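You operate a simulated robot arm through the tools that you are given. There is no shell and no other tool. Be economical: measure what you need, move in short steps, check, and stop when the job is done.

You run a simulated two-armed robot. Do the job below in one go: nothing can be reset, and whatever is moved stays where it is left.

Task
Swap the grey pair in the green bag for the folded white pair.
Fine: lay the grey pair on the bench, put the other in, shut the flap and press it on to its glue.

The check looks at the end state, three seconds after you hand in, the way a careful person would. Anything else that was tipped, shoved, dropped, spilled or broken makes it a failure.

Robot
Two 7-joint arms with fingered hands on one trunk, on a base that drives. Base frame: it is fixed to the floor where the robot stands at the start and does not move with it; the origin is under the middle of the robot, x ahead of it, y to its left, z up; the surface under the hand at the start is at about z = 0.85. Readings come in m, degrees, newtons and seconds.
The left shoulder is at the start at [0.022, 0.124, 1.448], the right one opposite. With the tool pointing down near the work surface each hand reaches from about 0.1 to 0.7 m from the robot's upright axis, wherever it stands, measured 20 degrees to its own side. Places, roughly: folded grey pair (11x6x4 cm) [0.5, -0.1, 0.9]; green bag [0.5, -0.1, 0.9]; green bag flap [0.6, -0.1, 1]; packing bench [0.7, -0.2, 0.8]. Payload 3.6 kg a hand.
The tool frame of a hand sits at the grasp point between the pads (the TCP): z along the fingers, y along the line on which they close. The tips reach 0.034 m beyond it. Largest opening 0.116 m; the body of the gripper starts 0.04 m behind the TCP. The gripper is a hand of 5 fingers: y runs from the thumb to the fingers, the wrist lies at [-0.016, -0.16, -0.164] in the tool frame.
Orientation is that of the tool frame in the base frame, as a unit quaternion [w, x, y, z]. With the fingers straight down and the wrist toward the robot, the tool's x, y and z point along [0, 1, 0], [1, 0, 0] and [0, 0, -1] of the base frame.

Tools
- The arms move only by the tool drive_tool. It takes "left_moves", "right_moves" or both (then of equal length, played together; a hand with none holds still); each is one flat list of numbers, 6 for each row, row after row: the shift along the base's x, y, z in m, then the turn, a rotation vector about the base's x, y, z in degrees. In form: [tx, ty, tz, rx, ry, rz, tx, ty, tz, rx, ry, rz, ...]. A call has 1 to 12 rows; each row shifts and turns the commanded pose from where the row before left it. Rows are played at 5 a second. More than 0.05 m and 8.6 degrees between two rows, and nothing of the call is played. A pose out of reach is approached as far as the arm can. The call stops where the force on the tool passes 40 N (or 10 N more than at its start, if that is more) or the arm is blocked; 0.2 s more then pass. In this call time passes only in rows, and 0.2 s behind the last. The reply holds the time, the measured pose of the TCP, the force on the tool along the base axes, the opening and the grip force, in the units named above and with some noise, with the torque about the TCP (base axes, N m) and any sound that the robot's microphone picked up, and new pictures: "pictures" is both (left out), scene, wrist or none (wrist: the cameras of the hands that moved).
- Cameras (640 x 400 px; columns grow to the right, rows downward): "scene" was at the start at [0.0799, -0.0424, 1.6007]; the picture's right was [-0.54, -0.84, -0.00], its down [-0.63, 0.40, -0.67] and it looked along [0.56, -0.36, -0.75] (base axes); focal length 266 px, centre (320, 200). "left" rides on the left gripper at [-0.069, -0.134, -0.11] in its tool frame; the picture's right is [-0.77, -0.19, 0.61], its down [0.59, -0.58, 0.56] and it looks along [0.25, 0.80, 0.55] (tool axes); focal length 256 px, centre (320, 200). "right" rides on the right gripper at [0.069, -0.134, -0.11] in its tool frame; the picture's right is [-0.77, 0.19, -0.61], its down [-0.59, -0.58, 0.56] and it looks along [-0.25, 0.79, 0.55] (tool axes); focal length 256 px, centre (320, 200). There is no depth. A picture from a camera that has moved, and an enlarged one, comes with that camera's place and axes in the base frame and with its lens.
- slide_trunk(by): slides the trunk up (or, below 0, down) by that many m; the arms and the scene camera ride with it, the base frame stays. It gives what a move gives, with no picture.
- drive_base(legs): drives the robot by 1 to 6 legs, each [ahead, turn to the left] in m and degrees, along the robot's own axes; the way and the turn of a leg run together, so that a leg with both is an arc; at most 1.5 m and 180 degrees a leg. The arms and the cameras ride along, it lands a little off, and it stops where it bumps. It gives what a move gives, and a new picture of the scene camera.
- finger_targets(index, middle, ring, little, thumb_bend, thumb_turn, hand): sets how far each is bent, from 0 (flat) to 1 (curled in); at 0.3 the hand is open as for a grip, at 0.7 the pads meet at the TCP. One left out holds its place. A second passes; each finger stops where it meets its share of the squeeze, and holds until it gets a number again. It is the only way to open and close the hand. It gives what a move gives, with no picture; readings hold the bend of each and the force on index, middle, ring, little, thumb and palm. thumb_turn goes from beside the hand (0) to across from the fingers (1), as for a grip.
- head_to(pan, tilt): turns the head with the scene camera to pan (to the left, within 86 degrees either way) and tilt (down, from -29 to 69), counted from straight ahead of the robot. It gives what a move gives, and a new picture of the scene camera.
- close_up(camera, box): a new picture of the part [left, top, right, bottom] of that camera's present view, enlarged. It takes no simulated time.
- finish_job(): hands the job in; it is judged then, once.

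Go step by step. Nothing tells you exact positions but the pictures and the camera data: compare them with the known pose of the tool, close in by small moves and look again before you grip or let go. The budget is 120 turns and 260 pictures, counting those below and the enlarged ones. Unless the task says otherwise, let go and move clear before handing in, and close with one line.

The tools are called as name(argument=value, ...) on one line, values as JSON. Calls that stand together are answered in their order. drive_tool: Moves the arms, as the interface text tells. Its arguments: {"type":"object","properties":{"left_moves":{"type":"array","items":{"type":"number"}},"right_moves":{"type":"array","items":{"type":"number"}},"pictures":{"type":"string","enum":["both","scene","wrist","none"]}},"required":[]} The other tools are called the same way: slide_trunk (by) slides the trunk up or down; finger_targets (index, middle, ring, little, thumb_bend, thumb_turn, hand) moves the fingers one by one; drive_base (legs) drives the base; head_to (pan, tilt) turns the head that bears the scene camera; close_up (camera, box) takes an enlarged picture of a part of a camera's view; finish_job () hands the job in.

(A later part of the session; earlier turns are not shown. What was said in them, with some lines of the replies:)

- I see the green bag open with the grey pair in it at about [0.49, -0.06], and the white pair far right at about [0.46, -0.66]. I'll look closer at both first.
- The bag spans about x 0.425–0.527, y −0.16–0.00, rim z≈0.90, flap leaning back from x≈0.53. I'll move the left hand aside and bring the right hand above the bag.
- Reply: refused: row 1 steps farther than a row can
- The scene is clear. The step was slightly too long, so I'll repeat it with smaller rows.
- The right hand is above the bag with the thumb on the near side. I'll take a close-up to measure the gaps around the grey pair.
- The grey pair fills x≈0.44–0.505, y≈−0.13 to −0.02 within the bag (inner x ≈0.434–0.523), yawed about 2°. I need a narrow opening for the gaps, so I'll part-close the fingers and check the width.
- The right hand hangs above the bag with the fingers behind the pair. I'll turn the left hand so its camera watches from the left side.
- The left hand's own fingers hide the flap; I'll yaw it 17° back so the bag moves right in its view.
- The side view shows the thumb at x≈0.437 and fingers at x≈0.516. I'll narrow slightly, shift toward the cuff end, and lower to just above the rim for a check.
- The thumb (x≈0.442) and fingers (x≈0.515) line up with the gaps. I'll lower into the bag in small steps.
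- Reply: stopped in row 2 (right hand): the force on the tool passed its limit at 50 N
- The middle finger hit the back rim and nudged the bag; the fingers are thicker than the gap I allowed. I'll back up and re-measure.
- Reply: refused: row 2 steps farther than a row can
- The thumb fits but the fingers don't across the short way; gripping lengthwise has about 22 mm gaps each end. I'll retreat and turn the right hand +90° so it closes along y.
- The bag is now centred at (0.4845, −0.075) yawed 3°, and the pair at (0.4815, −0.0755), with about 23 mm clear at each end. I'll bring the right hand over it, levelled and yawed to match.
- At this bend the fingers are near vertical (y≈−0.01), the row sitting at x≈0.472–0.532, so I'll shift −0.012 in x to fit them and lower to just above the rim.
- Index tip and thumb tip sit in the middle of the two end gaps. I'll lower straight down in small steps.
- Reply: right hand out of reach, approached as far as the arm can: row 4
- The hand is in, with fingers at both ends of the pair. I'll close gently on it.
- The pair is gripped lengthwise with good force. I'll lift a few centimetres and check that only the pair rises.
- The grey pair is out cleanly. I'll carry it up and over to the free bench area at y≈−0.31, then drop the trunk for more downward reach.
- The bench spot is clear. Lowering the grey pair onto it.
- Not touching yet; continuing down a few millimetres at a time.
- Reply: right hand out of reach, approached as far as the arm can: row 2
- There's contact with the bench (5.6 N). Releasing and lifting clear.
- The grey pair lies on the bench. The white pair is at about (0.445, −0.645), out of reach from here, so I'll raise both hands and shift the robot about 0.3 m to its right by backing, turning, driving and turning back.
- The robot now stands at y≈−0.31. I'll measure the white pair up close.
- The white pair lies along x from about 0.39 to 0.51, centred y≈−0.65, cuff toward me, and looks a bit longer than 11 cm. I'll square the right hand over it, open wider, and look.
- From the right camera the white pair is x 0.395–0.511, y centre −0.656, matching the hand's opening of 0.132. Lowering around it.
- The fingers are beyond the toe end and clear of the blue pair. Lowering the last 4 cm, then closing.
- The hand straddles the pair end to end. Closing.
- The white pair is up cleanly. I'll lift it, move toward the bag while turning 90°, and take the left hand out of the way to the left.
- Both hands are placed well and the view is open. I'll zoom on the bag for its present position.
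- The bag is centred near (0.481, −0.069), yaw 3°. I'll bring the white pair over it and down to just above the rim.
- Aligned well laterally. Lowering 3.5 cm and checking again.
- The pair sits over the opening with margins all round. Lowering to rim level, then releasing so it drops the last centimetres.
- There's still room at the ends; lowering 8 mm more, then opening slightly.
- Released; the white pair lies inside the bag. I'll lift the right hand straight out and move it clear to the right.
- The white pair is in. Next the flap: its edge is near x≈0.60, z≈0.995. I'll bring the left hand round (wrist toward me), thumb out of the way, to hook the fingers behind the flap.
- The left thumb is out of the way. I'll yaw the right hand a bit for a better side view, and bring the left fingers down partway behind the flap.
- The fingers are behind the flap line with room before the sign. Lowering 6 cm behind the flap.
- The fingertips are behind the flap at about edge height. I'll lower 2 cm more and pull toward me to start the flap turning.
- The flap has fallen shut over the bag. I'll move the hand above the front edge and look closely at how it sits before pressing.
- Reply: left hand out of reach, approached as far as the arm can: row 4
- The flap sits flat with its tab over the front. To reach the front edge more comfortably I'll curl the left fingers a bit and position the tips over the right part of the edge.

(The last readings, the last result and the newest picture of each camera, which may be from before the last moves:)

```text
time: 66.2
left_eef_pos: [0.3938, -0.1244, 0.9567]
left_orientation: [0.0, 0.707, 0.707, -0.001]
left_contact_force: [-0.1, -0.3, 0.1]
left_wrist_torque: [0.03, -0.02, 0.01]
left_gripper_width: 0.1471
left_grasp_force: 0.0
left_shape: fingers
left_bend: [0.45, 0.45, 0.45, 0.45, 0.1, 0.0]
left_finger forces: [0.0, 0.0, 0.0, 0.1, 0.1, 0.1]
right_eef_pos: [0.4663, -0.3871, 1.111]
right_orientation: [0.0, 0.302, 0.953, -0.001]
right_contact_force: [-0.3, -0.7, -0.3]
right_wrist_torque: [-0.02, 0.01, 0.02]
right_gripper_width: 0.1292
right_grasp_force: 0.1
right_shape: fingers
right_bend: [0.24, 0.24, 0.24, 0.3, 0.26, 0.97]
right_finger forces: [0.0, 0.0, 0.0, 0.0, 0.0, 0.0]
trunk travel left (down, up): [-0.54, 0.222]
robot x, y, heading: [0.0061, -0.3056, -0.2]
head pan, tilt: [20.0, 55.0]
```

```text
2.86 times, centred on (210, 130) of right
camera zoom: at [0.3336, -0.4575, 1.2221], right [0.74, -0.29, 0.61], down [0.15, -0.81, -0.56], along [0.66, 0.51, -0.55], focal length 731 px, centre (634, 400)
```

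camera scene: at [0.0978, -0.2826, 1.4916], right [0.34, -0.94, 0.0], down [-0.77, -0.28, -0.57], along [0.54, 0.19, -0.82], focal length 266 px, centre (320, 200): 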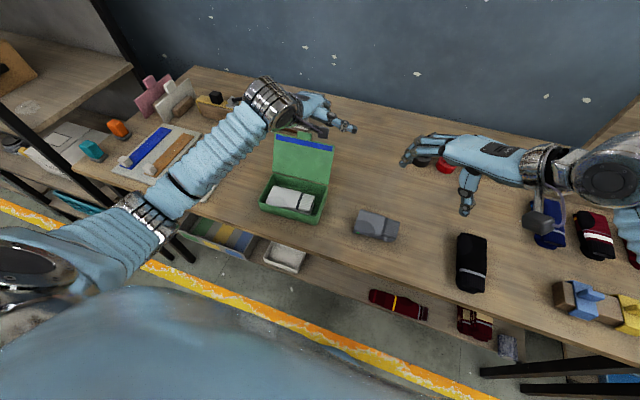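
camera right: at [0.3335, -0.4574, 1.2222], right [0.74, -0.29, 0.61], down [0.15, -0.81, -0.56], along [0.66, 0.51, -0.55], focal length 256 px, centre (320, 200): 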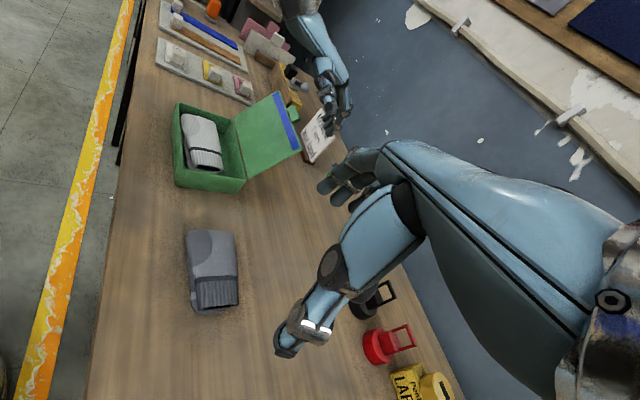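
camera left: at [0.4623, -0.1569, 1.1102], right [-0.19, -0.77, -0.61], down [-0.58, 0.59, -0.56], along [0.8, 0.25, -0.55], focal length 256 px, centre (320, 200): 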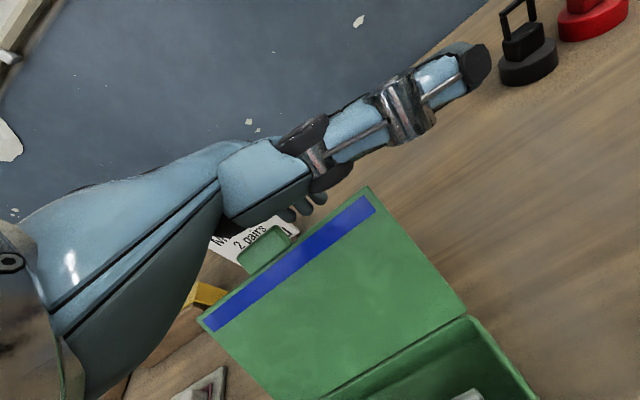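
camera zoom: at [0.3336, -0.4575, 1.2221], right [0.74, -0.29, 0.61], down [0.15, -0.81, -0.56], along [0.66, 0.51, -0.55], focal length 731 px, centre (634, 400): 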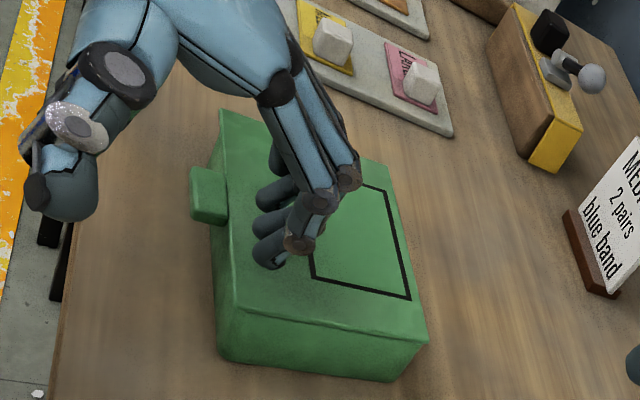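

Fingertips are at x≈0.4375, right over the glue strip, which lies just behind the front edge (x≈0.43). Pressing down gently.

drive_tool(left_moves=[0, 0, -0.006, 0, 0, 0, 0, 0, -0.006, 0, 0, 0, 0, 0, -0.005, 0, 0, 0, 0, 0, -0.004, 0, 0, 0, 0, 0, -0.003, 0, 0, 0], pictures="none")

close_up(camera="right", box=[140, 60, 280, 200])

```text
time: 67.4
left_eef_pos: [0.3926, -0.1235, 0.9378]
left_orientation: [0.004, 0.707, 0.707, 0.004]
left_contact_force: [-2.9, 2.5, 22.0]
left_wrist_torque: [-0.05, -0.96, 0.02]
left_gripper_width: 0.1465
left_grasp_force: 11.5
left_shape: fingers
left_bend: [0.44, 0.44, 0.45, 0.45, 0.1, 0.0]
left_finger forces: [16.7, 6.0, 0.1, 0.1, 0.1, 0.0]
right_eef_pos: [0.4642, -0.3868, 1.112]
right_orientation: [0.001, 0.301, 0.953, 0.0]
right_contact_force: [-0.1, 0.4, 0.1]
right_wrist_torque: [0.03, 0.03, 0.03]
right_gripper_width: 0.1294
right_grasp_force: 0.0
right_shape: fingers
right_bend: [0.24, 0.24, 0.24, 0.3, 0.26, 0.97]
right_finger forces: [0.0, 0.0, 0.0, 0.0, 0.0, 0.1]
trunk travel left (down, up): [-0.54, 0.222]
robot x, y, heading: [0.0084, -0.3069, 0.1]
head pan, tilt: [20.0, 55.0]
```

```text
2.86 times, centred on (210, 130) of right
camera zoom: at [0.3316, -0.4578, 1.2229], right [0.73, -0.29, 0.61], down [0.15, -0.81, -0.56], along [0.66, 0.51, -0.55], focal length 731 px, centre (634, 400)
```

zoom: 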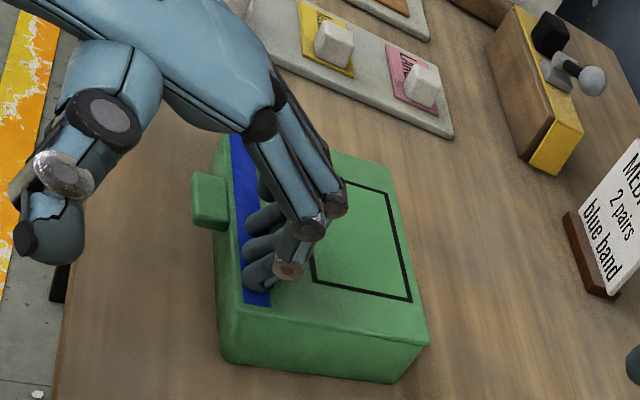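

22 N on it, and a blue band now shows along the pressed edge, suggesting the glue took. I'll press at the middle and left part too, for an even seal.

drive_tool(left_moves=[0, 0, 0.02, 0, 0, 0, 0, 0.045, 0, 0, 0, 0, 0, 0, -0.012, 0, 0, 0, 0, 0, -0.006, 0, 0, 0, 0, 0, -0.004, 0, 0, 0], pictures="none")

drive_tool(left_moves=[0, 0, 0.02, 0, 0, 0, -0.002, 0.04, 0, 0, 0, 0, 0, 0, -0.012, 0, 0, 0, 0, 0, -0.006, 0, 0, 0, 0, 0, -0.004, 0, 0, 0], pictures="none")

close_up(camera="right", box=[140, 60, 280, 200])

```text
time: 68.6
left_eef_pos: [0.3933, -0.0794, 0.9362]
left_orientation: [0.004, 0.707, 0.708, 0.006]
left_contact_force: [-2.3, 1.4, 30.7]
left_wrist_torque: [-0.18, -1.26, 0.01]
left_gripper_width: 0.1466
left_grasp_force: 15.5
left_shape: fingers
left_bend: [0.43, 0.44, 0.45, 0.45, 0.1, 0.0]
left_finger forces: [22.1, 8.5, 0.0, 0.0, 0.1, 0.0]
right_eef_pos: [0.4636, -0.3885, 1.1129]
right_orientation: [0.001, 0.301, 0.954, 0.0]
right_contact_force: [0.8, 0.8, 0.5]
right_wrist_torque: [0.01, 0.03, 0.02]
right_gripper_width: 0.129
right_grasp_force: 0.0
right_shape: fingers
right_bend: [0.24, 0.24, 0.24, 0.3, 0.26, 0.97]
right_finger forces: [0.0, 0.0, 0.0, 0.0, 0.0, 0.0]
trunk travel left (down, up): [-0.54, 0.222]
robot x, y, heading: [0.0129, -0.3081, 0.0]
head pan, tilt: [20.0, 55.0]
```

```text
time: 69.8
left_eef_pos: [0.3894, -0.0392, 0.9335]
left_orientation: [0.005, 0.707, 0.708, 0.007]
left_contact_force: [-4.1, 6.9, 38.8]
left_wrist_torque: [0.06, -1.47, 0.27]
left_gripper_width: 0.1459
left_grasp_force: 18.9
left_shape: fingers
left_bend: [0.42, 0.44, 0.45, 0.45, 0.1, 0.0]
left_finger forces: [27.1, 10.8, 0.1, 0.0, 0.0, 0.1]
right_eef_pos: [0.464, -0.3881, 1.1131]
right_orientation: [0.002, 0.302, 0.953, 0.0]
right_contact_force: [0.0, -0.2, 0.2]
right_wrist_torque: [-0.01, -0.02, -0.02]
right_gripper_width: 0.1288
right_grasp_force: 0.1
right_shape: fingers
right_bend: [0.24, 0.24, 0.24, 0.3, 0.26, 0.97]
right_finger forces: [0.1, 0.0, 0.0, 0.1, 0.0, 0.0]
trunk travel left (down, up): [-0.54, 0.222]
robot x, y, heading: [0.0065, -0.3094, -0.1]
head pan, tilt: [20.0, 55.0]
```

```text
2.86 times, centred on (210, 130) of right
camera zoom: at [0.3303, -0.4583, 1.2233], right [0.73, -0.29, 0.61], down [0.15, -0.81, -0.56], along [0.66, 0.51, -0.55], focal length 731 px, centre (634, 400)
```

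zoom: 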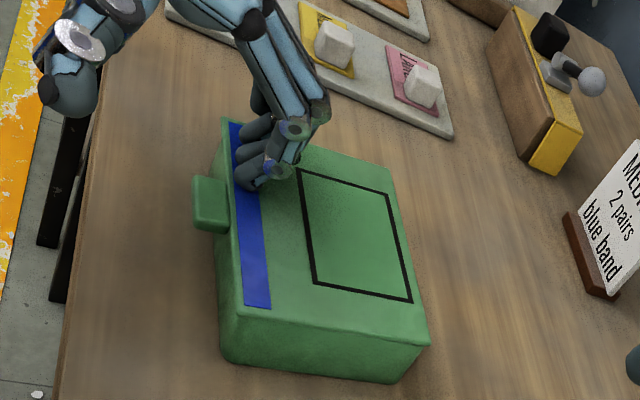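

The whole front edge has been pressed with 22–39 N and the blue band shows along it. I'll lift the left hand away and check the end state.

drive_tool(left_moves=[0, 0, 0.02, 0, 0, 0, 0, 0, 0.045, 0, 0, 0, 0, 0, 0.045, 0, 0, 0, 0, 0, 0.045, 0, 0, 0, 0, 0.045, 0, 0, 0, 0, 0, 0.045, 0, 0, 0, 0, 0, 0.045, 0, 0, 0, 0, 0, 0.045, 0, 0, 0, 0, 0, 0.045, 0, 0, 0, 0], pictures="scene")

close_up(camera="right", box=[140, 60, 320, 320])

close_up(camera="scene", box=[235, 120, 415, 250])

```text
time: 71.8
left_eef_pos: [0.3924, 0.1898, 1.0799]
left_orientation: [0.001, 0.707, 0.707, 0.001]
left_contact_force: [0.5, 0.1, -0.2]
left_wrist_torque: [-0.01, 0.02, -0.01]
left_gripper_width: 0.1472
left_grasp_force: 0.1
left_shape: fingers
left_bend: [0.45, 0.45, 0.45, 0.45, 0.1, 0.0]
left_finger forces: [0.0, 0.1, 0.0, 0.1, 0.1, 0.0]
left hand out of reach, approached as far as the arm can: row 4
right_eef_pos: [0.4658, -0.3858, 1.111]
right_orientation: [0.0, 0.302, 0.953, -0.001]
right_contact_force: [0.6, 0.5, -0.1]
right_wrist_torque: [0.0, 0.01, -0.03]
right_gripper_width: 0.1291
right_grasp_force: 0.2
right_shape: fingers
right_bend: [0.24, 0.24, 0.24, 0.3, 0.26, 0.97]
right_finger forces: [0.1, 0.0, 0.0, 0.0, 0.1, 0.0]
trunk travel left (down, up): [-0.54, 0.222]
robot x, y, heading: [0.0084, -0.3098, -0.2]
head pan, tilt: [20.0, 55.0]
camera scene: at [0.0979, -0.2812, 1.4915], right [0.34, -0.94, 0.0], down [-0.77, -0.28, -0.57], along [0.54, 0.19, -0.82], focal length 266 px, centre (320, 200)
```

scene: 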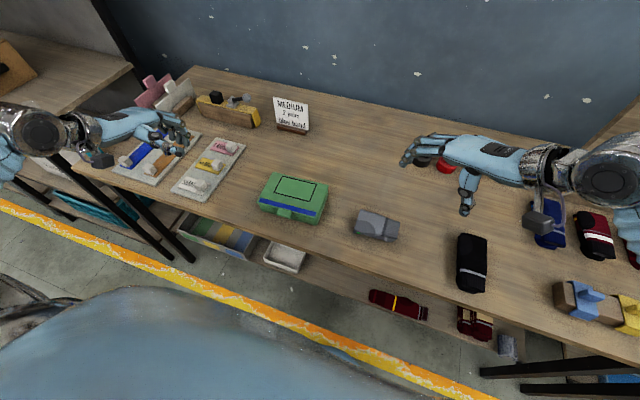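

```text
1.54 times, centred on (230, 190) of right
camera zoom: at [0.3335, -0.4561, 1.2223], right [0.74, -0.29, 0.61], down [0.15, -0.81, -0.56], along [0.66, 0.51, -0.55], focal length 394 px, centre (458, 215)
```

zoom: 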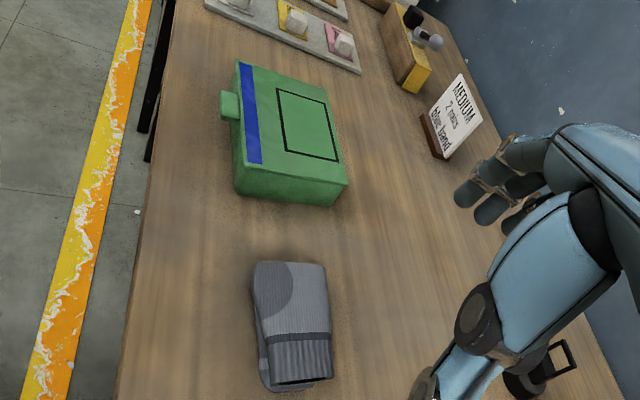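

```text
3.08 times, centred on (325, 185) of scene
camera zoom: at [0.0979, -0.2812, 1.4915], right [0.34, -0.94, 0.0], down [-0.77, -0.28, -0.57], along [0.54, 0.19, -0.82], focal length 818 px, centre (305, 246)
```

zoom: 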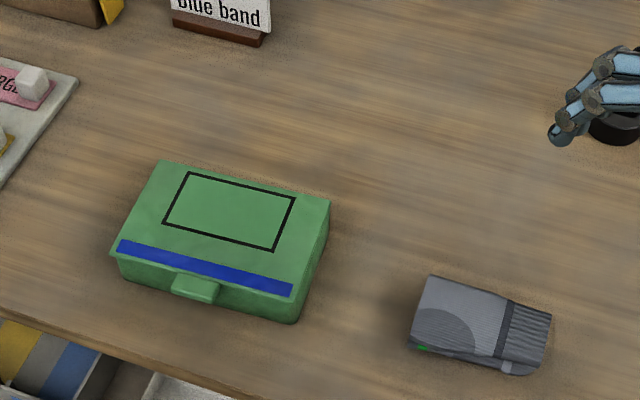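

The bag is shut and sealed, the grey pair lies on the bench, nothing else looks disturbed, and both hands are clear. I'm handing in.

finish_job()

```text
The job is handed in.
```

The white pair is in the green bag with the flap shut and pressed on to its glue, and the grey pair lies on the bench. The bag moved about 1 cm when my first try at the grey pair caught its rim, and nothing else looked disturbed.
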